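You operate a simulated robot arm through the tools that you are given. There is no shell and no other tool.

You run a simulated two-armed robot. Do the job below in one go: nothing can be reset, and whatever is moved stays where it is left.

## Task
Let the three apples down the chute, shut the gate and pack the two red ones in the punnet.
Fine: the yellow one stays in the padded tray; no bruises.

It is judged by the outcome, as a careful person would: the job done as asked, and still so three seconds after it is handed in. It fails if anything else is knocked over, pushed out of place, dropped, spilled or broken.

## Robot
Two 7-joint arms with fingered hands on one trunk that stands fixed in place. Base frame: the origin is at the foot of the trunk, x ahead of it, y to its left, z up; the work surface is at about z = 78. Units: cm, degrees, N and s.
The left shoulder is at [6, 15.2, 111.9], the right one opposite. With the tool pointing down near the work surface each hand reaches from about 42 to 82 cm from the base axis, measured 20 degrees to its own side. Payload 3.8 kg a hand.
Tool frame (each hand has its own): the origin (TCP) lies between the finger pads and is the grasp point; the fingertips stand 3 cm ahead of it; z points along the fingers, y is the line along which they close. The gripper opens to 10.4 cm; its body begins 3.5 cm behind the TCP. The gripper is a hand of 5 fingers: y runs from the thumb to the fingers, the wrist lies at [-1.5, -10.4, -17.8] in the tool frame, and closing takes about 1.5 s.
Orientation is that of the tool frame in the base frame, as a unit quaternion [x, y, z, w]. With the fingers straight down and the wrist toward the robot, the tool's x, y and z point along [0, 1, 0], [1, 0, 0] and [0, 0, -1] of the base frame.

## Interface
- The arms move only by the tool move_arm. It takes "left_plan", "right_plan" or both (then of equal length, played together; a hand with none holds still); each is a list of rows, each an object of numbers (a shift or turn left out is 0, a gripper value left out holds the last): "tx", "ty", "tz": the shift along the tool's x, y, z in units of 25 mm (1.0 is 25 mm); "rx", "ry", "rz": the turn, a rotation vector about the tool's x, y, z in units of 4 degrees (1.0 is 4 degrees). In form: [{"tx": .., "ty": .., "tz": .., "rx": .., "ry": .., "rz": ..}, ...]. A call has 1 to 20 rows; each row shifts and turns the commanded pose from where the row before left it, along the tool's axes as they then stand. "left_grip" and "right_grip" are, for a hand that has rows, the gripper command, from -1 (fully open) to 1 (shut), values between in proportion, set as the call begins (left out, the last holds). A call with a number of a shift or a turn outside -1 to 1 is refused whole. Rows are played at 5 a second. More than 5 cm and 8.6 degrees between two rows, or a gripper value outside its range, and nothing of the call is played. A pose out of reach is approached as far as the arm can. The call stops where the force on the tool passes 40 N (or 10 N more than at its start, if that is more) or the arm is blocked; 0.2 s more then pass. Each finger travels about 7.2 cm/s and halts on what it meets, pressing with about 27 N; the grip force reading is that of the motor and also rises with nothing between the fingers. The clock runs only during rows and for 0.2 s after the last one: add rows that do not move to give the fingers time. The reply holds the time, the measured pose of the TCP, the force on the tool along the base axes, the opening and the grip force, in the units named above and with some noise, with the torque about the TCP (base axes, N m) and any sound that the robot's microphone picked up.
- Cameras (640 x 400 px; columns grow to the right, rows downward): "scene" is now at [16.38, -4.77, 130.15]; the picture's right is [-0.43, -0.90, 0.08], its down [-0.45, 0.14, -0.88] and it looks along [0.78, -0.41, -0.47] (base axes); focal length 277 px, centre (320, 200). "left" rides on the left gripper at [-8, -7.7, -14.1] in its tool frame; the picture's right is [-0.78, -0.30, 0.56], its down [0.53, -0.78, 0.33] and it looks along [0.33, 0.56, 0.76] (tool axes); focal length 247 px, centre (320, 200). "right" rides on the right gripper at [8, -7.8, -14.1] in its tool frame; the picture's right is [-0.78, 0.30, -0.56], its down [-0.53, -0.78, 0.33] and it looks along [-0.33, 0.56, 0.76] (tool axes); focal length 247 px, centre (320, 200). There is no depth. A picture from a camera that has moved, and an enlarged one, comes with that camera's place and axes in the base frame and with its lens. The place of the scene camera against the robot may be out by one fixed shift of up to 2.5 cm in any direction.
- get_image(camera): a new picture of that camera. No time passes.
- lift_body(by): moves the trunk up (or, below 0, down) by that many cm; the arms and the scene camera ride with it, the base frame stays. It gives what a move gives, with no picture.
- curl_fingers(index, middle, ring, little, thumb_bend, thumb_turn, hand): sets how far each is bent, from 0 (flat) to 100 (curled in); at 30 the hand is open as for a grip, at 70 the pads meet at the TCP. One left out holds its place. A second passes; each finger stops where it meets its share of the squeeze, and holds until it gets a number again. A gripper value or a shape takes the hand back. It gives what a move gives, with no picture; readings hold the bend of each and the force on index, middle, ring, little, thumb and palm. thumb_turn goes from beside the hand (0) to across from the fingers (100), as for a grip.
- preshape(shape, hand): the hand has 5 fingers and takes this shape, open, in about a second: jaw (thumb against the fingers, like two jaws); tri (thumb and two fingers); tip (a fingertip pinch); poke (one finger out to press); point (the index stretched); flat (the hand flat); cup (the hand cupped); fist (a fist). The gripper value then closes the fingers along that shape, each until it touches; the sizes above hold for jaw. It gives what a move gives, with no picture.
- turn_head(pan, tilt): turns the head with the scene camera to pan (to the left, within 80 degrees either way) and tilt (down, from -29 to 69), counted from straight ahead of the robot (the tilt from the chest, where the trunk bows). It gives what a move gives.
- enlarge(camera, box): a new picture of the part [left, top, right, bottom] of that camera's present view, enlarged. No time passes.
- hand_in(): hands the job in; it is judged then, once.

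Places have to be worked out from the pictures, the camera data and where the tool is seen. Open the grippers and draw the arms clear of the work before you hand the job in, unless the task says otherwise.

The tools are called after ">>>" as a command line: name --argument value ..., lists and objects as JSON in quotes. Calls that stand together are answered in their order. move_arm: Moves the arms, as the interface text tells. Its arguments: {"type":"object","properties":{"left_plan":{"type":"array","items":{"type":"object","properties":{"tx":{"type":"number"},"ty":{"type":"number"},"tz":{"type":"number"},"rx":{"type":"number"},"ry":{"type":"number"},"rz":{"type":"number"}}}},"left_grip":{"type":"number"},"right_plan":{"type":"array","items":{"type":"object","properties":{"tx":{"type":"number"},"ty":{"type":"number"},"tz":{"type":"number"},"rx":{"type":"number"},"ry":{"type":"number"},"rz":{"type":"number"}}}},"right_grip":{"type":"number"}},"required":[]} The other tools are called the same way: lift_body (by) moves the trunk up or down; preshape (shape, hand) gives the hand a shape; curl_fingers (index, middle, ring, little, thumb_bend, thumb_turn, hand) moves the fingers one by one; turn_head (pan, tilt) turns the head that bears the scene camera; get_image (camera) takes a picture; enlarge (camera, box) takes an enlarged picture of a part of a camera's view; hand_in () hands the job in.

At the start:

```text
t: 0.0
left_tcp_pos: [49.52, -3.93, 115.27]
left_tcp_rot: [0.707, 0.707, 0.0, 0.0]
left_contact_force: [0.7, 0.6, -0.1]
left_moment: [0.01, 0.04, 0.01]
left_finger_gap: 10.38
left_finger_force: 0.1
left_shape: jaw
left_bend: [30.0, 30.0, 30.0, 30.0, 30.0, 98.0]
left_finger forces: [0.0, 0.0, 0.0, 0.1, 0.0, 0.0]
right_tcp_pos: [29.0, -41.61, 107.4]
right_tcp_rot: [0.707, 0.707, 0.0, 0.0]
right_contact_force: [-0.3, 0.1, -0.2]
right_moment: [-0.02, 0.0, 0.02]
right_finger_gap: 10.38
right_finger_force: 0.0
right_shape: jaw
right_bend: [30.0, 30.0, 30.0, 30.0, 30.0, 98.0]
right_finger forces: [0.1, 0.0, 0.0, 0.1, 0.0, 0.0]
trunk travel left (down, up): [-20.0, 25.6]
head pan, tilt (commanded): [-26.0, 19.0]
```

scene: 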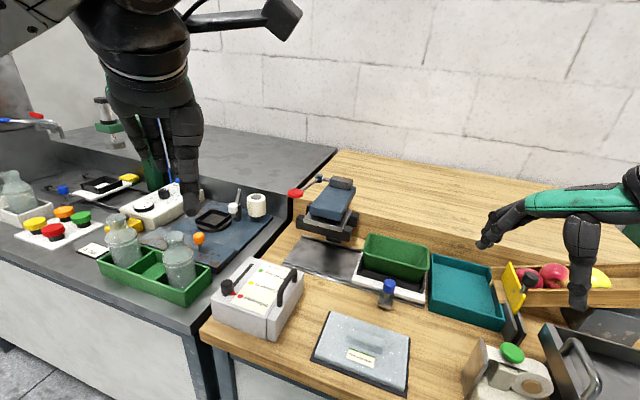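
right: 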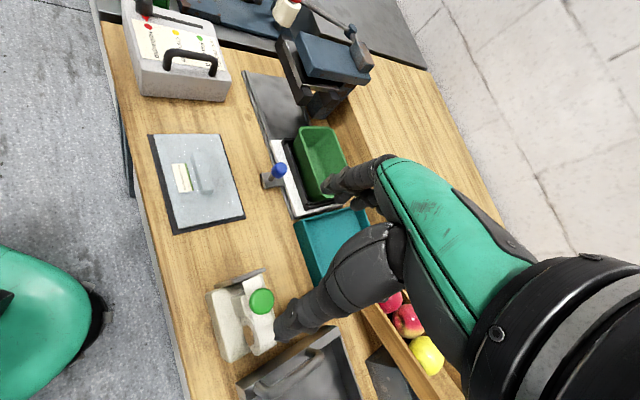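
left: 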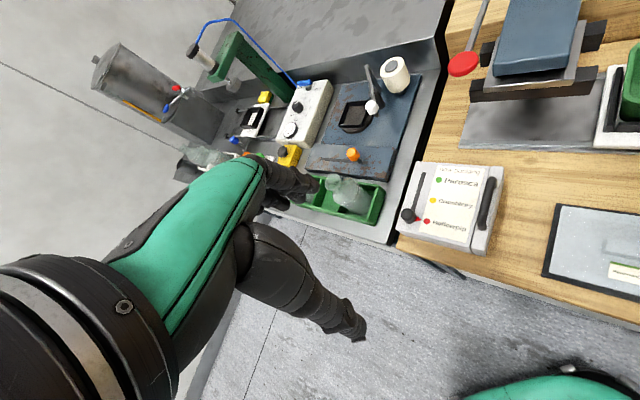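

The apples and chute are at the right edge of the scene view; I turn the head toward them to see better.

>>> turn_head --pan -50 --tilt 35

```text
t: 0.9
left_tcp_pos: [49.54, -3.86, 115.22]
left_tcp_rot: [0.707, 0.707, 0.0, -0.001]
left_contact_force: [0.0, 0.0, -0.2]
left_moment: [0.01, -0.02, 0.01]
left_finger_gap: 10.37
left_finger_force: 0.1
left_shape: jaw
left_bend: [30.0, 30.0, 30.0, 30.0, 30.0, 98.0]
left_finger forces: [0.0, 0.0, 0.0, 0.1, 0.0, 0.0]
right_tcp_pos: [28.81, -41.54, 107.43]
right_tcp_rot: [0.707, 0.707, 0.0, 0.0]
right_contact_force: [0.4, -0.4, -0.1]
right_moment: [-0.02, 0.0, 0.01]
right_finger_gap: 10.37
right_finger_force: 0.0
right_shape: jaw
right_bend: [30.0, 30.0, 30.0, 30.0, 30.0, 98.0]
right_finger forces: [0.1, 0.0, 0.1, 0.0, 0.1, 0.0]
trunk travel left (down, up): [-20.0, 25.6]
head pan, tilt (commanded): [-50.0, 35.0]
```

Now I take pictures from the scene camera with the new head pose.

>>> get_image --camera "scene"

>>> get_image --camera "right"

```text
taken
camera scene: at [13.26, -7.43, 128.11], right [-0.75, -0.64, 0.13], down [-0.5, 0.44, -0.74], along [0.42, -0.63, -0.66], focal length 277 px, centre (320, 200)
```

scene: 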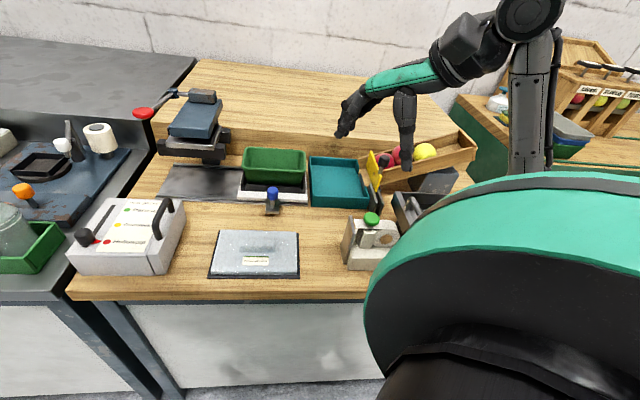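

```text
taken
camera right: at [21.06, -33.64, 121.49], right [0.3, -0.78, 0.56], down [-0.78, -0.53, -0.33], along [0.56, -0.33, -0.76], focal length 247 px, centre (320, 200)
```

right: 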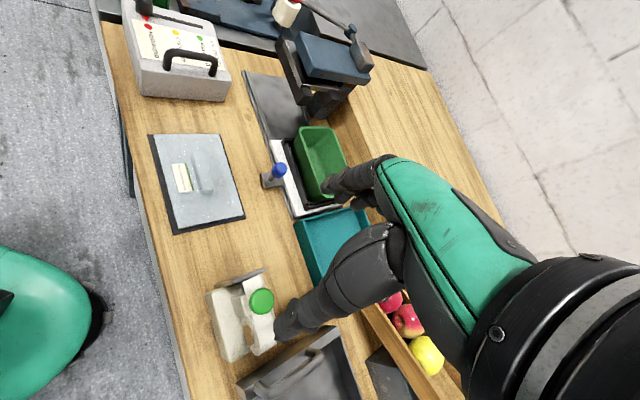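

I enlarge the area of the chute, tray and green punnet to see the gate mechanism.

>>> enlarge --camera "scene" --box '[220, 110, 480, 272]'

>>> enlarge --camera "scene" --box '[340, 120, 480, 208]'

```text
2.46 times, centred on (350, 191) of scene
camera zoom: at [13.26, -7.43, 128.11], right [-0.75, -0.64, 0.13], down [-0.5, 0.44, -0.74], along [0.42, -0.63, -0.66], focal length 682 px, centre (246, 222)
```

zoom: 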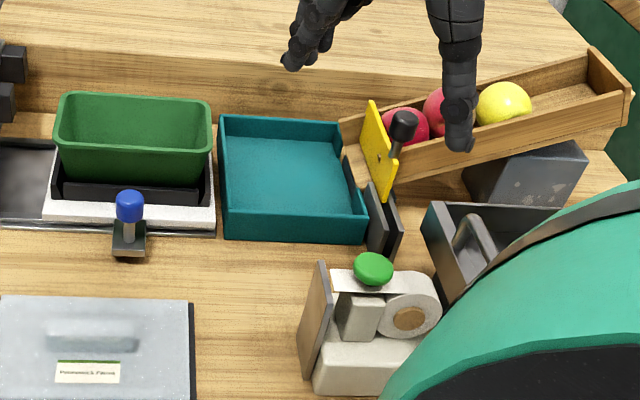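

```text
4.55 times, centred on (410, 164) of scene
camera zoom: at [13.26, -7.43, 128.11], right [-0.75, -0.64, 0.13], down [-0.5, 0.44, -0.74], along [0.42, -0.63, -0.66], focal length 1260 px, centre (-89, 364)
```

zoom: 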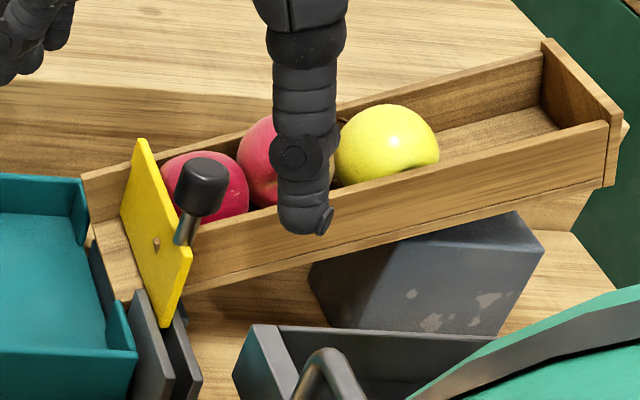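

The gate is a yellow plate near the chute's lower end with a black-tipped lever, but the right hand hides part of it. I move the right hand up and away, also turning it to line up with the table's direction (about 35° clockwise).

>>> move_arm --right_plan '[{"tx": -0.2, "ty": 0.7, "tz": -0.6}, {"tx": -0.2, "ty": 0.7, "tz": -0.6}, {"tx": -0.2, "ty": 0.7, "tz": -0.6}, {"tx": -0.2, "ty": 0.7, "tz": -0.6}, {"tx": -0.2, "ty": 0.7, "tz": -0.6}, {"tx": -0.2, "ty": 0.7, "tz": -0.6}, {"tx": -0.2, "ty": 0.7, "tz": -0.6}, {"tx": -0.2, "ty": 0.7, "tz": -0.6}, {"rz": 0.97}, {"rz": 0.97}, {"rz": 0.97}, {"rz": 0.97}, {"rz": 0.97}, {"rz": 0.97}, {"rz": 0.97}, {"rz": 0.97}, {"rz": 0.97}]'

>>> get_image --camera "scene"

>>> get_image --camera "right"

```text
t: 4.5
left_tcp_pos: [49.56, -3.88, 115.3]
left_tcp_rot: [0.707, 0.707, 0.0, 0.0]
left_contact_force: [0.1, 0.8, 0.4]
left_moment: [-0.02, -0.01, 0.03]
left_finger_gap: 10.36
left_finger_force: 0.0
left_shape: jaw
left_bend: [30.0, 30.0, 30.0, 30.0, 30.0, 98.0]
left_finger forces: [0.0, 0.0, 0.1, 0.0, 0.1, 0.0]
right_tcp_pos: [42.78, -45.46, 119.47]
right_tcp_rot: [0.887, 0.462, 0.0, 0.0]
right_contact_force: [0.6, 0.0, -0.7]
right_moment: [-0.02, 0.05, 0.02]
right_finger_gap: 10.4
right_finger_force: 0.1
right_shape: jaw
right_bend: [30.0, 30.0, 30.0, 30.0, 30.0, 98.0]
right_finger forces: [0.1, 0.1, 0.1, 0.0, 0.1, 0.0]
trunk travel left (down, up): [-20.0, 25.6]
head pan, tilt (commanded): [-50.0, 35.0]
```

```text
taken
camera scene: at [13.26, -7.41, 128.11], right [-0.75, -0.64, 0.13], down [-0.5, 0.44, -0.74], along [0.42, -0.63, -0.66], focal length 277 px, centre (320, 200)
```

scene: 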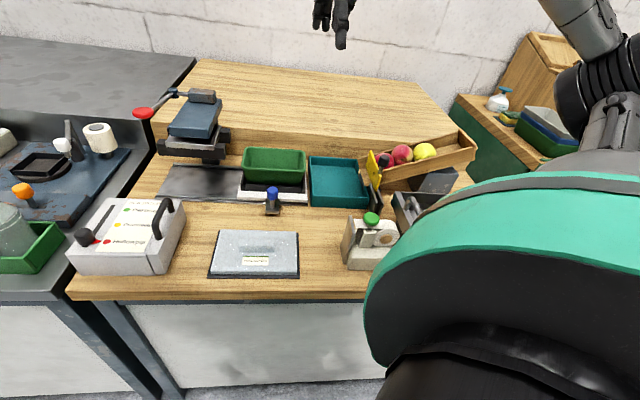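

```text
taken
camera right: at [40.97, -34.51, 133.48], right [-0.2, -0.81, 0.56], down [-0.94, 0.01, -0.33], along [0.26, -0.59, -0.76], focal length 247 px, centre (320, 200)
```

right: 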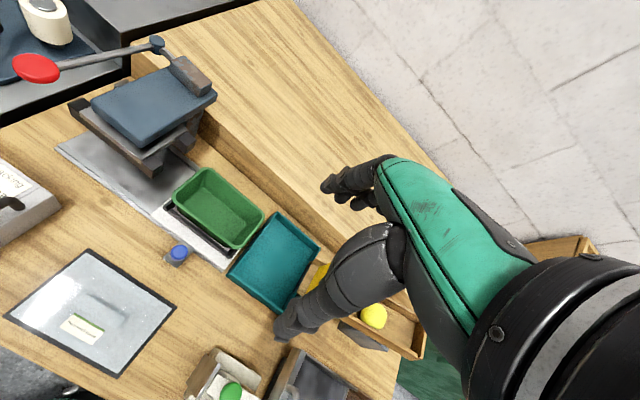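

The view is clear now; I enlarge the gate region and the punnet region.

>>> enlarge --camera "scene" --box '[350, 130, 430, 210]'

>>> enlarge --camera "scene" --box '[300, 120, 480, 232]'

>>> enlarge --camera "scene" --box '[220, 130, 320, 230]'

```text
5.00 times, centred on (390, 170) of scene
camera zoom: at [13.26, -7.41, 128.11], right [-0.75, -0.64, 0.13], down [-0.5, 0.44, -0.74], along [0.42, -0.63, -0.66], focal length 1386 px, centre (-30, 350)
```

zoom: 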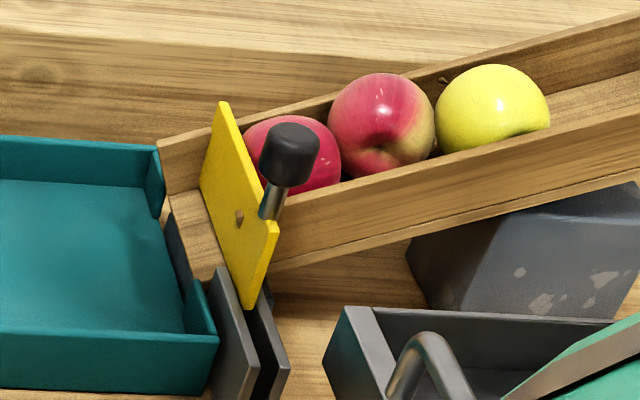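

```text
3.56 times, centred on (390, 176) of scene
camera zoom: at [13.26, -7.41, 128.11], right [-0.75, -0.64, 0.13], down [-0.5, 0.44, -0.74], along [0.42, -0.63, -0.66], focal length 985 px, centre (71, 285)
```

zoom: 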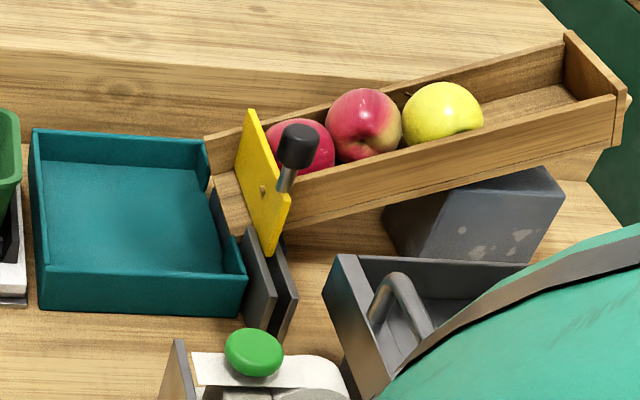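

```text
4.00 times, centred on (270, 180) of scene
camera zoom: at [13.26, -7.41, 128.11], right [-0.75, -0.64, 0.13], down [-0.5, 0.44, -0.74], along [0.42, -0.63, -0.66], focal length 1109 px, centre (520, 280)
```

zoom: 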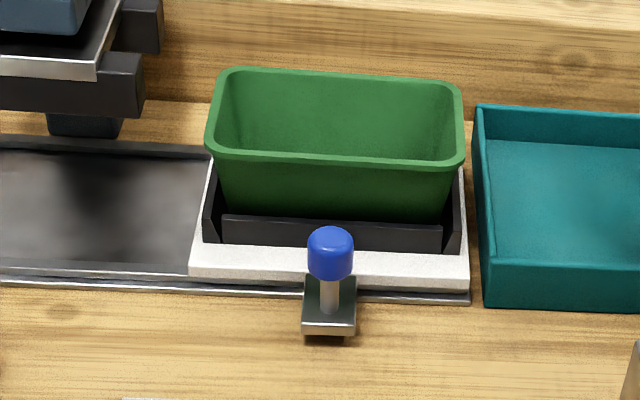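

The table runs at 45° to the base axes, the gate is a vertical yellow plate with an upright black knob, and two grey plates form a slot toward the robot, so it likely slides sideways. I turn the right hand a further 10° and move it above the upper chute (well clear of the apples) so its camera can look closely at the gate.

>>> move_arm --right_plan '[{"rz": 0.83}, {"rz": 0.83}, {"rz": 0.84}, {"tx": -0.895, "ty": 0.1415, "tz": 0.508}, {"tx": -0.895, "ty": 0.1415, "tz": 0.508}, {"tx": -0.895, "ty": 0.1415, "tz": 0.508}, {"tx": -0.895, "ty": 0.1415, "tz": 0.508}, {"tx": -0.895, "ty": 0.1415, "tz": 0.508}, {"tx": -0.895, "ty": 0.1415, "tz": 0.508}, {"tx": -0.895, "ty": 0.1415, "tz": 0.508}, {"tx": -0.895, "ty": 0.1415, "tz": 0.508}, {"tx": -0.895, "ty": 0.1415, "tz": 0.508}, {"tx": -0.895, "ty": 0.1415, "tz": 0.508}, {"tx": -0.895, "ty": 0.1415, "tz": 0.508}, {"tx": -0.895, "ty": 0.1415, "tz": 0.508}, {"tx": -0.895, "ty": 0.1415, "tz": 0.508}]'

>>> get_image --camera "right"

>>> get_image --camera "scene"

```text
t: 7.9
left_tcp_pos: [49.56, -3.99, 115.33]
left_tcp_rot: [0.707, 0.707, 0.0, 0.0]
left_contact_force: [-0.2, 0.8, -0.9]
left_moment: [0.02, -0.03, 0.02]
left_finger_gap: 10.38
left_finger_force: 0.1
left_shape: jaw
left_bend: [30.0, 30.0, 30.0, 30.0, 30.0, 98.0]
left_finger forces: [0.0, 0.0, 0.1, 0.0, 0.0, 0.0]
right_tcp_pos: [25.59, -69.65, 102.91]
right_tcp_rot: [0.924, 0.383, -0.001, -0.001]
right_contact_force: [0.2, -0.5, -0.7]
right_moment: [-0.01, 0.0, 0.02]
right_finger_gap: 10.35
right_finger_force: 0.0
right_shape: jaw
right_bend: [30.0, 30.0, 30.0, 30.0, 30.0, 98.0]
right_finger forces: [0.1, 0.1, 0.0, 0.0, 0.0, 0.1]
trunk travel left (down, up): [-20.0, 25.6]
head pan, tilt (commanded): [-50.0, 35.0]
```

```text
taken
camera right: at [25.67, -58.52, 116.98], right [-0.34, -0.76, 0.56], down [-0.93, 0.17, -0.33], along [0.16, -0.63, -0.76], focal length 247 px, centre (320, 200)
```

right: 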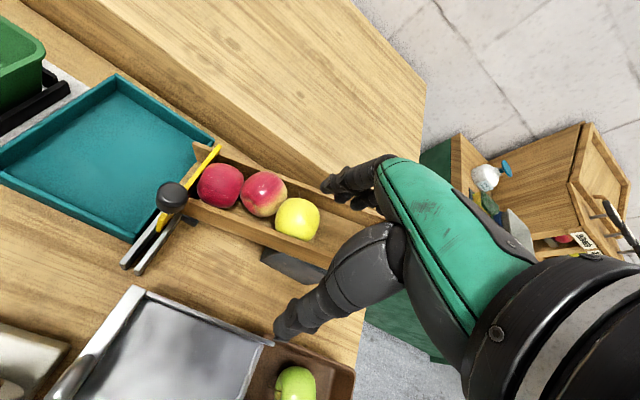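

```text
taken
camera scene: at [13.24, -7.48, 128.11], right [-0.75, -0.64, 0.13], down [-0.5, 0.44, -0.74], along [0.42, -0.63, -0.66], focal length 277 px, centre (320, 200)
```

scene: 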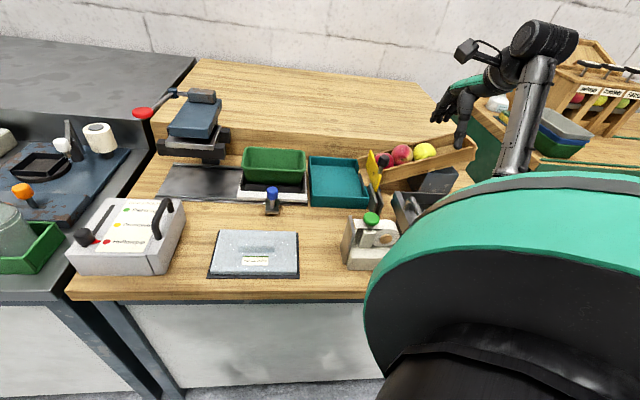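

Good view of the gate from above; I enlarge it.

>>> enlarge --camera "right" --box '[110, 120, 350, 270]'

>>> enlarge --camera "right" --box '[110, 130, 240, 280]'

```text
2.67 times, centred on (230, 195) of right
camera zoom: at [25.67, -58.52, 116.98], right [-0.34, -0.76, 0.56], down [-0.93, 0.17, -0.33], along [0.16, -0.63, -0.76], focal length 659 px, centre (560, 213)
```

zoom: 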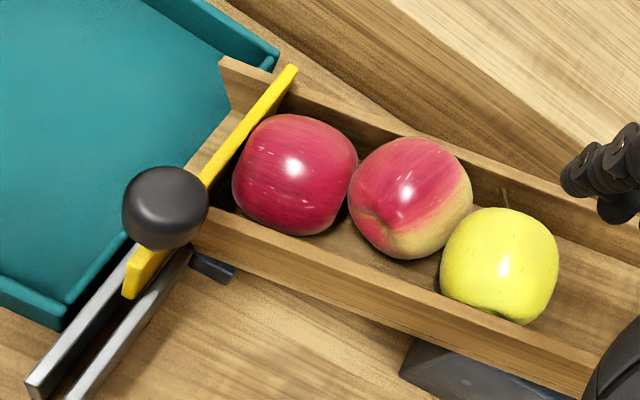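

```text
2.67 times, centred on (175, 205) of right
camera zoom: at [25.67, -58.52, 116.98], right [-0.34, -0.76, 0.56], down [-0.93, 0.17, -0.33], along [0.16, -0.63, -0.76], focal length 659 px, centre (707, 187)
```

zoom: 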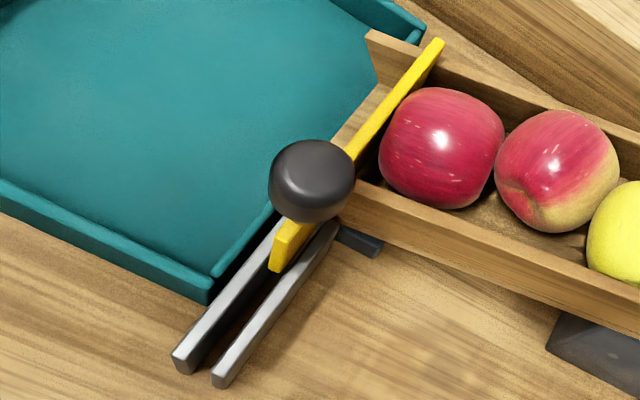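

The gate clearly slides toward the robot in the two guide rails, with the 3 cm knob on top of it. I back the hand 10 cm toward the robot to get a second view and triangulate the knob, gate and chute.

>>> move_arm --right_plan '[{"ty": -0.8}, {"ty": -0.8}, {"ty": -0.8}, {"ty": -0.8}, {"ty": -0.8}]'

>>> enlarge --camera "right" --box '[110, 50, 350, 200]'

>>> get_image --camera "right"

```text
t: 9.1
left_tcp_pos: [49.45, -3.98, 115.2]
left_tcp_rot: [0.707, 0.707, 0.0, -0.001]
left_contact_force: [-0.1, -0.1, 0.8]
left_moment: [0.0, 0.02, 0.01]
left_finger_gap: 10.37
left_finger_force: 0.1
left_shape: jaw
left_bend: [30.0, 30.0, 30.0, 30.0, 30.0, 98.0]
left_finger forces: [0.0, 0.0, 0.1, 0.0, 0.1, 0.1]
right_tcp_pos: [18.42, -62.26, 103.2]
right_tcp_rot: [0.923, 0.384, 0.0, 0.0]
right_contact_force: [0.7, 0.1, -0.5]
right_moment: [-0.04, -0.01, -0.01]
right_finger_gap: 10.37
right_finger_force: 0.1
right_shape: jaw
right_bend: [30.0, 30.0, 30.0, 30.0, 30.0, 98.0]
right_finger forces: [0.0, 0.1, 0.1, 0.1, 0.1, 0.1]
trunk travel left (down, up): [-20.0, 25.6]
head pan, tilt (commanded): [-50.0, 35.0]
```

```text
2.67 times, centred on (230, 125) of right
camera zoom: at [18.48, -51.13, 117.29], right [-0.34, -0.76, 0.56], down [-0.93, 0.17, -0.33], along [0.16, -0.63, -0.76], focal length 659 px, centre (560, 400)
```

zoom: 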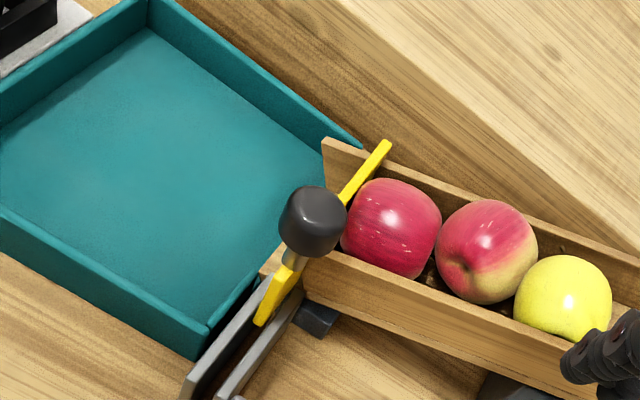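

```text
taken
camera right: at [18.48, -51.13, 117.29], right [-0.34, -0.76, 0.56], down [-0.93, 0.17, -0.33], along [0.16, -0.63, -0.76], focal length 247 px, centre (320, 200)
```

right: 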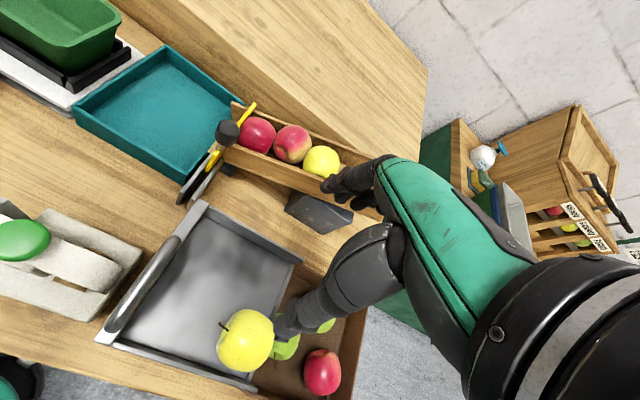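

Triangulated from both views, the knob's top centre is at about (34.4, -62.6, 92.5) and the gate top is near z = 89. I move the hand over the knob at z ≈ 103 with the grip half closed (gap ≈ 5.5 cm).

>>> move_arm --right_plan '[{"tx": 0.74, "ty": 0.77}, {"tx": 0.74, "ty": 0.77}, {"tx": 0.74, "ty": 0.77}, {"tx": 0.74, "ty": 0.77}, {"tx": 0.74, "ty": 0.77}, {"tx": 0.74, "ty": 0.77}]' --right_grip -0.06

>>> get_image --camera "right"

>>> enlarge --camera "scene" --box '[320, 80, 480, 220]'

```text
t: 10.5
left_tcp_pos: [49.68, -3.75, 115.21]
left_tcp_rot: [0.707, 0.707, 0.0, -0.001]
left_contact_force: [0.0, 0.4, 0.4]
left_moment: [0.02, 0.0, 0.04]
left_finger_gap: 10.39
left_finger_force: 0.1
left_shape: jaw
left_bend: [30.0, 30.0, 30.0, 30.0, 30.0, 98.0]
left_finger forces: [0.1, 0.0, 0.0, 0.0, 0.1, 0.1]
right_tcp_pos: [34.51, -62.57, 103.05]
right_tcp_rot: [0.924, 0.383, 0.0, -0.001]
right_contact_force: [-0.6, 0.2, -0.8]
right_moment: [0.0, 0.01, 0.01]
right_finger_gap: 5.53
right_finger_force: 0.1
right_shape: jaw
right_bend: [74.0, 43.0, 40.0, 41.0, 68.0, 100.0]
right_finger forces: [0.0, 0.0, 0.0, 0.1, 0.0, 0.0]
trunk travel left (down, up): [-20.0, 25.6]
head pan, tilt (commanded): [-50.0, 35.0]
```

```text
taken
camera right: at [34.73, -51.53, 117.09], right [-0.34, -0.76, 0.56], down [-0.93, 0.17, -0.33], along [0.16, -0.63, -0.76], focal length 247 px, centre (320, 200)
```

right: 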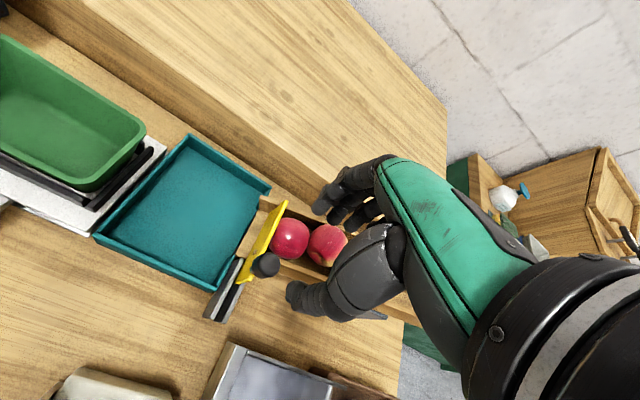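

```text
2.86 times, centred on (400, 150) of scene
camera zoom: at [13.34, -7.44, 128.09], right [-0.75, -0.64, 0.13], down [-0.5, 0.44, -0.74], along [0.42, -0.63, -0.66], focal length 792 px, centre (91, 343)
```

zoom: 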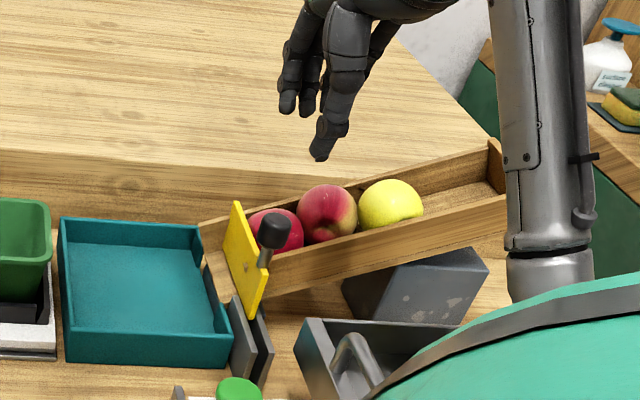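

The hand is centred over the knob (all three views agree on (34.5, -62.6), top z ≈ 92.4). I lower 6.5 cm so that the fingertips are just above knob height and check.

>>> move_arm --right_plan '[{"tz": 0.65}, {"tz": 0.65}, {"tz": 0.65}, {"tz": 0.65}]'

>>> get_image --camera "right"

>>> enlarge --camera "scene" --box '[320, 80, 480, 220]'

```text
t: 11.5
left_tcp_pos: [49.56, -3.79, 115.16]
left_tcp_rot: [0.708, 0.707, -0.001, 0.0]
left_contact_force: [0.4, 0.1, -0.3]
left_moment: [0.0, 0.02, 0.0]
left_finger_gap: 10.37
left_finger_force: 0.1
left_shape: jaw
left_bend: [30.0, 30.0, 30.0, 30.0, 30.0, 98.0]
left_finger forces: [0.0, 0.0, 0.0, 0.0, 0.1, 0.0]
right_tcp_pos: [34.45, -62.73, 96.61]
right_tcp_rot: [0.924, 0.383, 0.0, 0.0]
right_contact_force: [0.3, -0.1, 0.1]
right_moment: [-0.01, -0.05, -0.03]
right_finger_gap: 5.55
right_finger_force: 0.1
right_shape: jaw
right_bend: [74.0, 43.0, 40.0, 41.0, 68.0, 100.0]
right_finger forces: [0.0, 0.0, 0.0, 0.0, 0.0, 0.0]
trunk travel left (down, up): [-20.0, 25.6]
head pan, tilt (commanded): [-50.0, 35.0]
```

```text
taken
camera right: at [34.67, -51.59, 110.51], right [-0.34, -0.76, 0.56], down [-0.93, 0.17, -0.33], along [0.16, -0.63, -0.76], focal length 247 px, centre (320, 200)
```

right: 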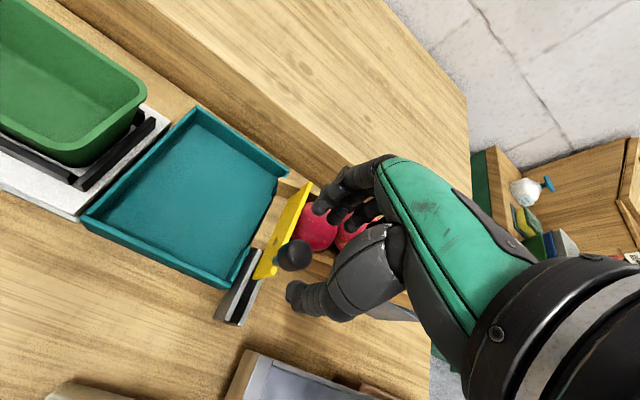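

```text
2.86 times, centred on (400, 150) of scene
camera zoom: at [13.28, -7.45, 128.1], right [-0.75, -0.64, 0.13], down [-0.5, 0.44, -0.74], along [0.42, -0.63, -0.66], focal length 792 px, centre (91, 343)
```

zoom: 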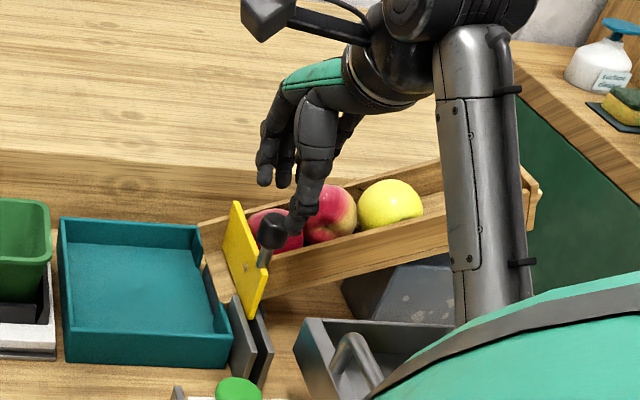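

The knob sits right between the thumb and the fingers. I lower 3.6 cm more so that the fingertips straddle it (tips at about z = 90), then close gently.

>>> move_arm --right_plan '[{"tz": 0.48}, {"tz": 0.48}, {"tz": 0.48}]'

>>> enlarge --camera "right" --box '[200, 140, 440, 340]'

>>> enlarge --camera "scene" --box '[340, 110, 450, 210]'

```text
t: 12.3
left_tcp_pos: [49.56, -3.87, 115.28]
left_tcp_rot: [0.707, 0.707, 0.0, 0.0]
left_contact_force: [0.3, 0.7, -0.4]
left_moment: [0.04, 0.01, -0.02]
left_finger_gap: 10.38
left_finger_force: 0.0
left_shape: jaw
left_bend: [30.0, 30.0, 30.0, 30.0, 30.0, 98.0]
left_finger forces: [0.0, 0.1, 0.0, 0.0, 0.1, 0.0]
right_tcp_pos: [34.45, -62.52, 92.85]
right_tcp_rot: [0.924, 0.383, -0.001, 0.0]
right_contact_force: [0.5, -0.8, 0.3]
right_moment: [0.02, 0.01, 0.0]
right_finger_gap: 5.57
right_finger_force: 0.0
right_shape: jaw
right_bend: [74.0, 43.0, 40.0, 41.0, 68.0, 100.0]
right_finger forces: [0.0, 0.1, 0.1, 0.0, 0.0, 0.0]
trunk travel left (down, up): [-20.0, 25.6]
head pan, tilt (commanded): [-50.0, 35.0]
```

```text
2.00 times, centred on (320, 240) of right
camera zoom: at [34.61, -51.46, 106.86], right [-0.34, -0.76, 0.56], down [-0.93, 0.17, -0.33], along [0.16, -0.63, -0.76], focal length 494 px, centre (320, 120)
```

zoom: 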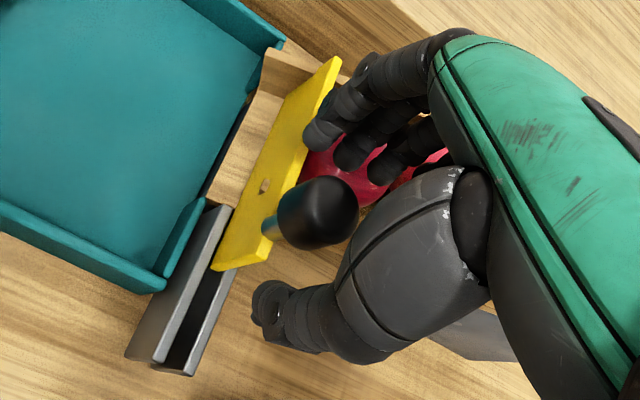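

```text
4.00 times, centred on (395, 160) of scene
camera zoom: at [13.26, -7.44, 128.11], right [-0.75, -0.64, 0.13], down [-0.5, 0.44, -0.74], along [0.42, -0.63, -0.66], focal length 1109 px, centre (20, 360)
```

zoom: 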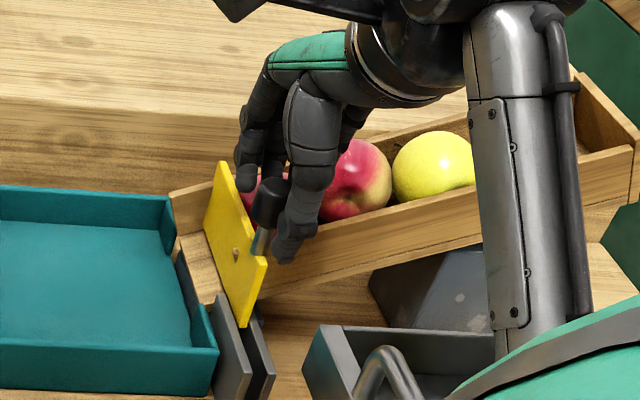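

The knob sits between thumb and fingers, with no contact. I close the grip to about the knob's width.

>>> move_arm --right_plan '[{"tz": 0}, {"tz": 0}, {"tz": 0}, {"tz": 0}, {"tz": 0}, {"tz": 0}]' --right_grip 0.5

>>> enlarge --camera "right" --box '[200, 140, 440, 340]'

```text
t: 13.7
left_tcp_pos: [49.52, -3.76, 115.17]
left_tcp_rot: [0.707, 0.708, -0.001, 0.0]
left_contact_force: [0.2, -1.3, -0.7]
left_moment: [0.04, -0.01, -0.01]
left_finger_gap: 10.4
left_finger_force: 0.0
left_shape: jaw
left_bend: [30.0, 30.0, 30.0, 30.0, 30.0, 98.0]
left_finger forces: [0.0, 0.1, 0.1, 0.0, 0.0, 0.0]
right_tcp_pos: [34.51, -62.66, 92.85]
right_tcp_rot: [0.924, 0.383, 0.0, 0.0]
right_contact_force: [1.0, 1.0, -0.7]
right_moment: [-0.01, 0.0, -0.02]
right_finger_gap: 2.65
right_finger_force: 0.1
right_shape: jaw
right_bend: [74.0, 56.0, 54.0, 50.0, 74.0, 100.0]
right_finger forces: [0.0, 0.0, 0.0, 0.1, 0.1, 0.1]
trunk travel left (down, up): [-20.0, 25.6]
head pan, tilt (commanded): [-50.0, 35.0]
```

```text
2.00 times, centred on (320, 240) of right
camera zoom: at [34.61, -51.46, 106.88], right [-0.34, -0.76, 0.56], down [-0.93, 0.17, -0.33], along [0.16, -0.63, -0.76], focal length 494 px, centre (320, 120)
```

zoom: 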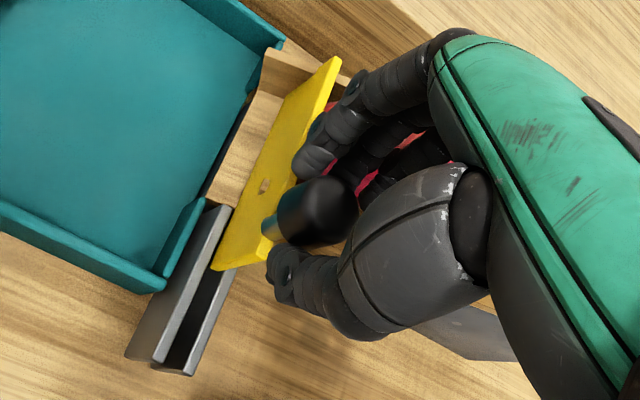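

No contact force yet at a 2.65 cm gap; I close a little further.

>>> move_arm --right_plan '[{"tz": 0}, {"tz": 0}, {"tz": 0}, {"tz": 0}]' --right_grip 0.75

>>> enlarge --camera "right" --box '[200, 140, 440, 340]'

```text
t: 14.7
left_tcp_pos: [49.56, -3.88, 115.32]
left_tcp_rot: [0.707, 0.707, 0.0, 0.0]
left_contact_force: [-0.1, 0.0, 0.7]
left_moment: [0.03, -0.02, -0.03]
left_finger_gap: 10.39
left_finger_force: 0.1
left_shape: jaw
left_bend: [30.0, 30.0, 30.0, 30.0, 30.0, 98.0]
left_finger forces: [0.1, 0.0, 0.0, 0.0, 0.1, 0.1]
right_tcp_pos: [34.49, -62.58, 92.83]
right_tcp_rot: [0.923, 0.384, 0.0, 0.001]
right_contact_force: [-1.9, 4.2, -2.7]
right_moment: [0.08, 0.06, 0.0]
right_finger_gap: 1.78
right_finger_force: 27.2
right_shape: jaw
right_bend: [73.0, 61.0, 67.0, 66.0, 74.0, 100.0]
right_finger forces: [12.5, 6.9, 0.0, 0.0, 23.6, 0.0]
trunk travel left (down, up): [-20.0, 25.6]
head pan, tilt (commanded): [-50.0, 35.0]
```

```text
2.00 times, centred on (320, 240) of right
camera zoom: at [34.58, -51.42, 106.89], right [-0.34, -0.76, 0.56], down [-0.93, 0.17, -0.33], along [0.16, -0.63, -0.76], focal length 494 px, centre (320, 120)
```

zoom: 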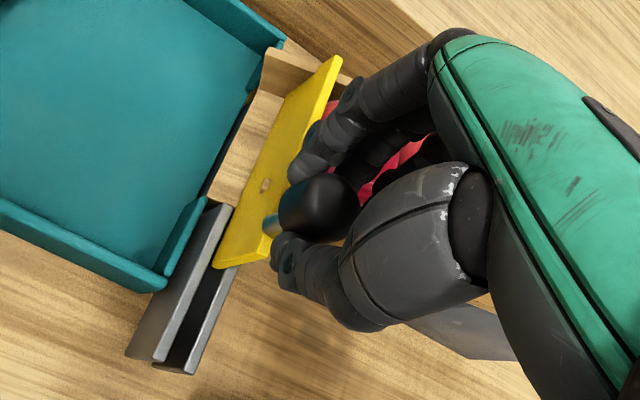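

The knob is held between thumb and index (27 N, gap 1.8 cm). I pull 2 cm toward the robot along the guide and check that the gate slides.

>>> move_arm --right_plan '[{"ty": -0.2}, {"ty": -0.2}, {"ty": -0.2}, {"ty": -0.2}]'

>>> enlarge --camera "scene" --box '[340, 110, 450, 210]'

>>> enlarge --camera "right" --box '[200, 140, 440, 340]'

```text
t: 15.7
left_tcp_pos: [49.64, -3.96, 115.21]
left_tcp_rot: [0.707, 0.707, 0.0, -0.001]
left_contact_force: [0.3, -0.2, -0.2]
left_moment: [0.02, -0.02, 0.01]
left_finger_gap: 10.39
left_finger_force: 0.1
left_shape: jaw
left_bend: [30.0, 30.0, 30.0, 30.0, 30.0, 98.0]
left_finger forces: [0.1, 0.1, 0.1, 0.0, 0.0, 0.1]
right_tcp_pos: [33.07, -61.22, 92.92]
right_tcp_rot: [0.924, 0.383, 0.0, 0.0]
right_contact_force: [1.8, 0.9, -4.9]
right_moment: [0.02, -0.14, 0.03]
right_finger_gap: 1.74
right_finger_force: 26.8
right_shape: jaw
right_bend: [73.0, 61.0, 67.0, 66.0, 74.0, 100.0]
right_finger forces: [15.3, 8.1, 0.0, 0.0, 22.0, 0.0]
trunk travel left (down, up): [-20.0, 25.6]
head pan, tilt (commanded): [-50.0, 35.0]
```

```text
4.00 times, centred on (395, 160) of scene
camera zoom: at [13.33, -7.48, 128.09], right [-0.75, -0.64, 0.13], down [-0.5, 0.44, -0.74], along [0.42, -0.63, -0.66], focal length 1109 px, centre (20, 360)
```

zoom: 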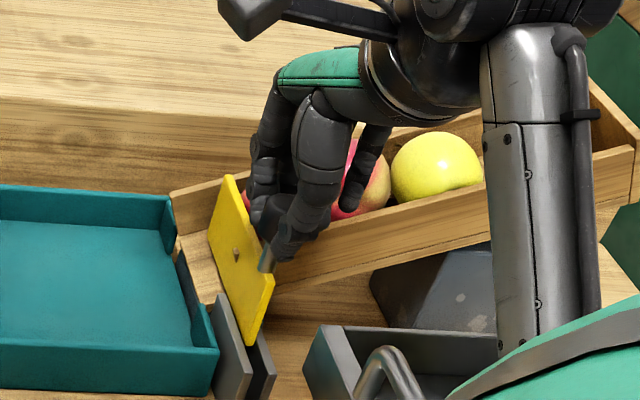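

```text
2.00 times, centred on (320, 240) of right
camera zoom: at [33.23, -50.08, 106.92], right [-0.34, -0.76, 0.56], down [-0.93, 0.17, -0.33], along [0.16, -0.63, -0.76], focal length 494 px, centre (320, 120)
```

zoom: 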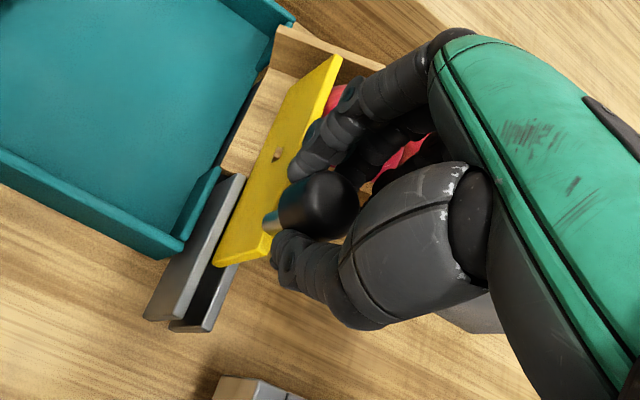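

The gate slides freely with the knob (about 2 cm open so far, light forces). I pull on smoothly by about 6.5 cm to open it fully and then wait for the apples to roll down.

>>> move_arm --right_plan '[{"ty": -0.5}, {"ty": -0.55}, {"ty": -0.55}, {"ty": -0.55}, {"ty": -0.45}, {"ty": 0}, {"ty": 0}, {"ty": 0}, {"ty": 0}, {"ty": 0}]'

>>> get_image --camera "scene"

>>> get_image --camera "right"

```text
t: 17.9
left_tcp_pos: [49.69, -3.88, 115.15]
left_tcp_rot: [0.707, 0.707, -0.001, -0.001]
left_contact_force: [0.1, -0.8, -0.5]
left_moment: [0.0, -0.01, 0.04]
left_finger_gap: 10.36
left_finger_force: 0.2
left_shape: jaw
left_bend: [30.0, 30.0, 30.0, 30.0, 30.0, 98.0]
left_finger forces: [0.1, 0.0, 0.1, 0.1, 0.0, 0.1]
right_tcp_pos: [28.5, -56.84, 92.85]
right_tcp_rot: [0.924, 0.383, 0.0, 0.001]
right_contact_force: [10.6, -2.3, 1.4]
right_moment: [-0.11, -0.3, 0.06]
right_finger_gap: 1.76
right_finger_force: 26.7
right_shape: jaw
right_bend: [73.0, 59.0, 67.0, 66.0, 75.0, 100.0]
right_finger forces: [19.2, 9.1, 0.1, 0.0, 20.1, 0.0]
trunk travel left (down, up): [-20.0, 25.6]
head pan, tilt (commanded): [-50.0, 35.0]
```

```text
taken
camera scene: at [13.44, -7.45, 128.09], right [-0.75, -0.64, 0.13], down [-0.51, 0.44, -0.74], along [0.42, -0.63, -0.66], focal length 277 px, centre (320, 200)
```

scene: 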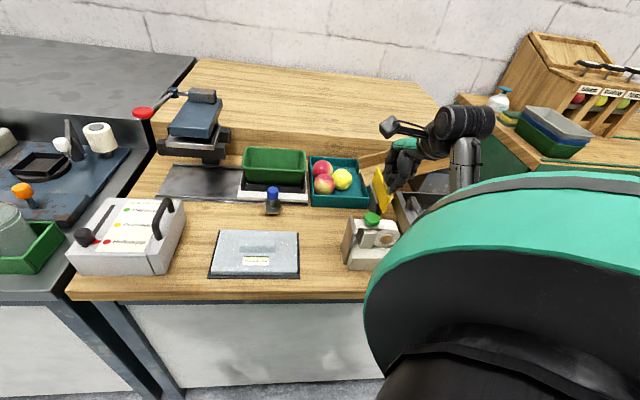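

```text
taken
camera right: at [28.72, -45.68, 106.87], right [-0.34, -0.76, 0.56], down [-0.93, 0.17, -0.33], along [0.16, -0.63, -0.76], focal length 247 px, centre (320, 200)
```

right: 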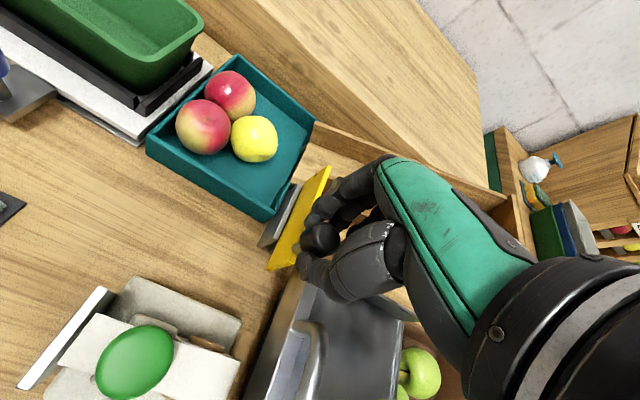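

All three apples are now in the padded tray and the gate path is clear. I push the knob back along the guide by the same 8.3 cm to shut the gate.

>>> move_arm --right_plan '[{"ty": 0.4}, {"ty": 0.4}, {"ty": 0.4}, {"ty": 0.4}, {"ty": 0.4}, {"ty": 0.4}, {"ty": 0.4}, {"ty": 0.3}, {"ty": 0.22}, {"ty": 0}]'

>>> get_image --camera "right"

>>> enlarge --camera "scene" --box '[300, 110, 460, 220]'

```text
t: 20.1
left_tcp_pos: [49.46, -3.8, 115.2]
left_tcp_rot: [0.707, 0.707, 0.0, 0.0]
left_contact_force: [-0.4, -0.1, 0.0]
left_moment: [0.01, -0.02, 0.02]
left_finger_gap: 10.38
left_finger_force: 0.1
left_shape: jaw
left_bend: [30.0, 30.0, 30.0, 30.0, 30.0, 98.0]
left_finger forces: [0.1, 0.0, 0.0, 0.0, 0.1, 0.1]
right_tcp_pos: [34.33, -62.43, 92.87]
right_tcp_rot: [0.924, 0.383, 0.0, -0.001]
right_contact_force: [-3.3, 5.0, -3.3]
right_moment: [0.02, 0.02, 0.0]
right_finger_gap: 1.75
right_finger_force: 27.1
right_shape: jaw
right_bend: [73.0, 60.0, 67.0, 66.0, 75.0, 100.0]
right_finger forces: [14.0, 7.8, 0.1, 0.0, 26.3, 0.1]
trunk travel left (down, up): [-20.0, 25.6]
head pan, tilt (commanded): [-50.0, 35.0]
```

```text
taken
camera right: at [34.49, -51.37, 106.92], right [-0.34, -0.76, 0.56], down [-0.93, 0.17, -0.33], along [0.16, -0.63, -0.76], focal length 247 px, centre (320, 200)
```

right: 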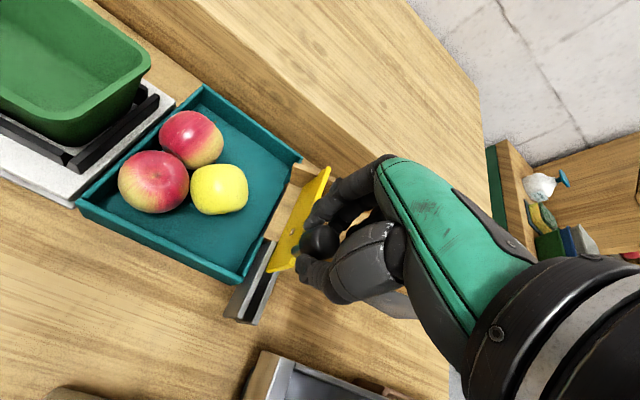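

```text
3.64 times, centred on (380, 165) of scene
camera zoom: at [13.23, -7.38, 128.11], right [-0.75, -0.64, 0.13], down [-0.5, 0.44, -0.74], along [0.42, -0.63, -0.66], focal length 1008 px, centre (102, 327)
```

zoom: 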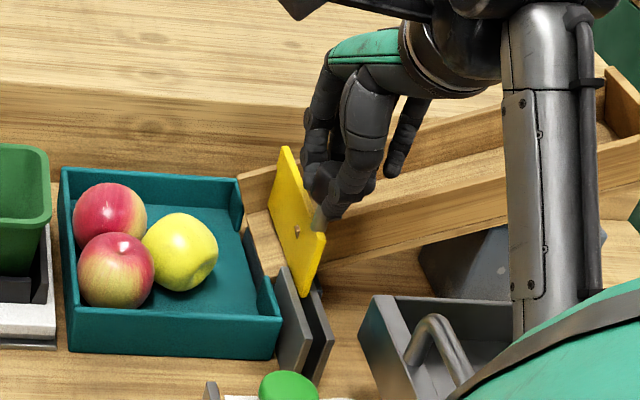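

The gate is back within about 0.2 cm of its start; I push a last 0.3 cm so that it is fully shut.

>>> move_arm --right_plan '[{"ty": 0.08}, {"ty": 0.08}, {"ty": 0}]'

```text
t: 20.9
left_tcp_pos: [49.57, -3.75, 115.27]
left_tcp_rot: [0.707, 0.707, 0.0, 0.0]
left_contact_force: [-0.2, -1.4, 1.2]
left_moment: [0.04, -0.01, 0.03]
left_finger_gap: 10.39
left_finger_force: 0.0
left_shape: jaw
left_bend: [30.0, 30.0, 30.0, 30.0, 30.0, 98.0]
left_finger forces: [0.1, 0.0, 0.1, 0.0, 0.1, 0.0]
right_tcp_pos: [34.52, -62.78, 92.77]
right_tcp_rot: [0.924, 0.383, -0.001, -0.001]
right_contact_force: [-8.1, 10.8, -6.8]
right_moment: [0.27, 0.2, 0.03]
right_finger_gap: 1.68
right_finger_force: 27.5
right_shape: jaw
right_bend: [73.0, 62.0, 67.0, 66.0, 74.0, 100.0]
right_finger forces: [11.3, 5.6, 0.1, 0.0, 28.8, 0.1]
trunk travel left (down, up): [-20.0, 25.6]
head pan, tilt (commanded): [-50.0, 35.0]
```

The gate presses against its stop at the original position (13 N resisting), so it is shut. I open the grip partially to release the knob, then lift straight up.

>>> move_arm --right_plan '[{"tz": 0}, {"tz": 0}, {"tz": 0}, {"tz": 0}, {"tz": 0}, {"tz": 0}, {"tz": -0.4}, {"tz": -0.8}, {"tz": -0.8}, {"tz": -0.8}, {"tz": -0.8}, {"tz": -0.8}, {"tz": -0.8}]' --right_grip -0.1

>>> get_image --camera "right"

>>> enlarge --camera "scene" --box '[220, 110, 460, 260]'

```text
t: 23.7
left_tcp_pos: [49.54, -3.98, 115.26]
left_tcp_rot: [0.707, 0.708, 0.0, 0.0]
left_contact_force: [-0.2, 0.5, 0.7]
left_moment: [0.01, 0.04, -0.05]
left_finger_gap: 10.37
left_finger_force: 0.0
left_shape: jaw
left_bend: [30.0, 30.0, 30.0, 30.0, 30.0, 98.0]
left_finger forces: [0.1, 0.1, 0.1, 0.0, 0.0, 0.1]
right_tcp_pos: [34.57, -62.66, 106.11]
right_tcp_rot: [0.923, 0.384, 0.0, -0.001]
right_contact_force: [-0.3, -0.6, 0.3]
right_moment: [0.01, 0.04, 0.02]
right_finger_gap: 5.71
right_finger_force: 0.1
right_shape: jaw
right_bend: [74.0, 43.0, 39.0, 42.0, 67.0, 100.0]
right_finger forces: [0.0, 0.1, 0.0, 0.0, 0.0, 0.0]
trunk travel left (down, up): [-20.0, 25.6]
head pan, tilt (commanded): [-50.0, 35.0]
```

```text
taken
camera right: at [34.63, -51.6, 120.06], right [-0.34, -0.76, 0.56], down [-0.93, 0.17, -0.33], along [0.16, -0.63, -0.76], focal length 247 px, centre (320, 200)
```

right: 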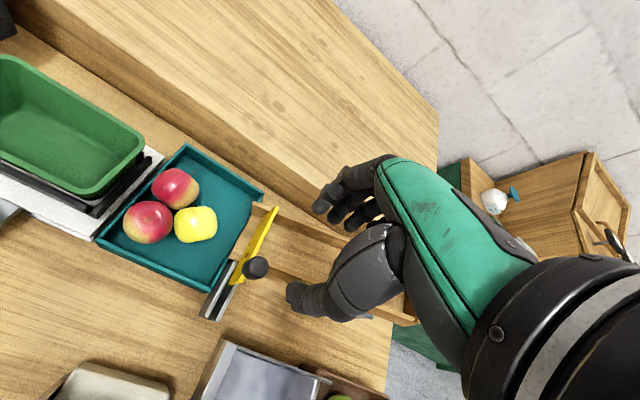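

```text
2.67 times, centred on (340, 185) of scene
camera zoom: at [13.22, -7.43, 128.11], right [-0.75, -0.64, 0.13], down [-0.5, 0.44, -0.74], along [0.42, -0.63, -0.66], focal length 739 px, centre (267, 240)
```

zoom: 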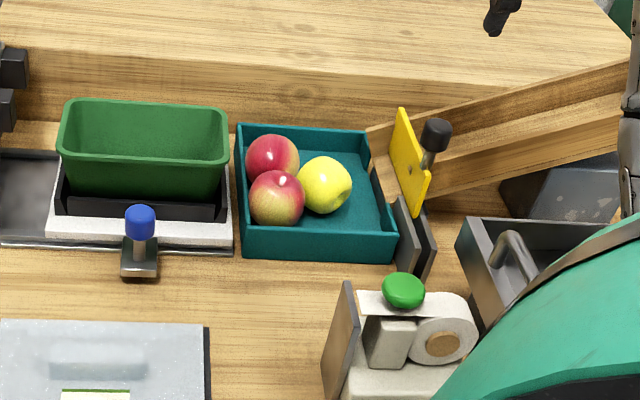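

The gate is shut and the knob free. Now I give the right hand the three-finger shape for picking apples in the narrow space and look at it.

>>> preshape --shape "tri" --hand "right"

>>> get_image --camera "right"

>>> enlarge --camera "scene" --box '[360, 60, 500, 170]'

```text
t: 24.6
left_tcp_pos: [49.54, -3.98, 115.19]
left_tcp_rot: [0.707, 0.707, 0.0, 0.001]
left_contact_force: [-0.4, 0.2, 0.6]
left_moment: [0.01, 0.01, 0.03]
left_finger_gap: 10.36
left_finger_force: 0.1
left_shape: jaw
left_bend: [30.0, 30.0, 30.0, 30.0, 30.0, 98.0]
left_finger forces: [0.0, 0.0, 0.1, 0.1, 0.1, 0.0]
right_tcp_pos: [34.58, -62.78, 106.01]
right_tcp_rot: [0.923, 0.384, -0.001, 0.0]
right_contact_force: [0.0, -0.2, 0.3]
right_moment: [0.0, -0.01, -0.01]
right_finger_gap: 10.39
right_finger_force: 0.1
right_shape: tri
right_bend: [30.0, 30.0, 99.0, 99.0, 30.0, 98.0]
right_finger forces: [0.0, 0.0, 0.0, 0.0, 0.0, 0.0]
trunk travel left (down, up): [-20.0, 25.6]
head pan, tilt (commanded): [-50.0, 35.0]
```

```text
taken
camera right: at [34.68, -51.62, 120.02], right [-0.34, -0.76, 0.56], down [-0.93, 0.17, -0.33], along [0.16, -0.63, -0.76], focal length 247 px, centre (320, 200)
```

right: 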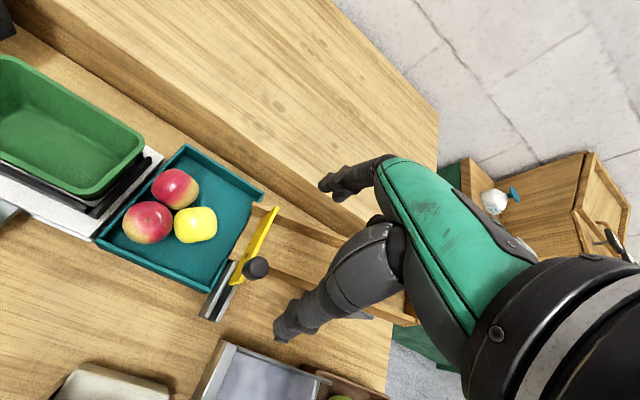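

```text
3.64 times, centred on (430, 115) of scene
camera zoom: at [13.27, -7.44, 128.11], right [-0.75, -0.64, 0.13], down [-0.5, 0.44, -0.74], along [0.42, -0.63, -0.66], focal length 1008 px, centre (-80, 509)
```

zoom: 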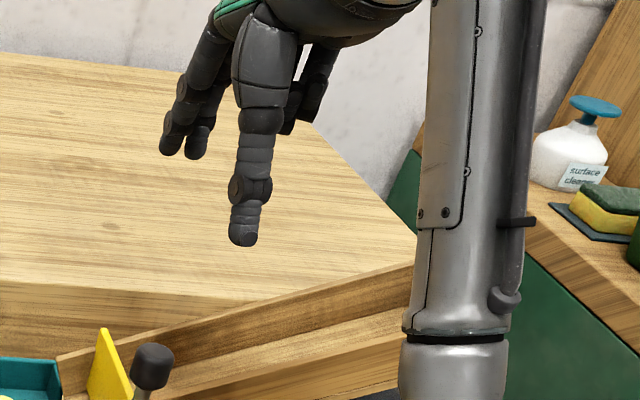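

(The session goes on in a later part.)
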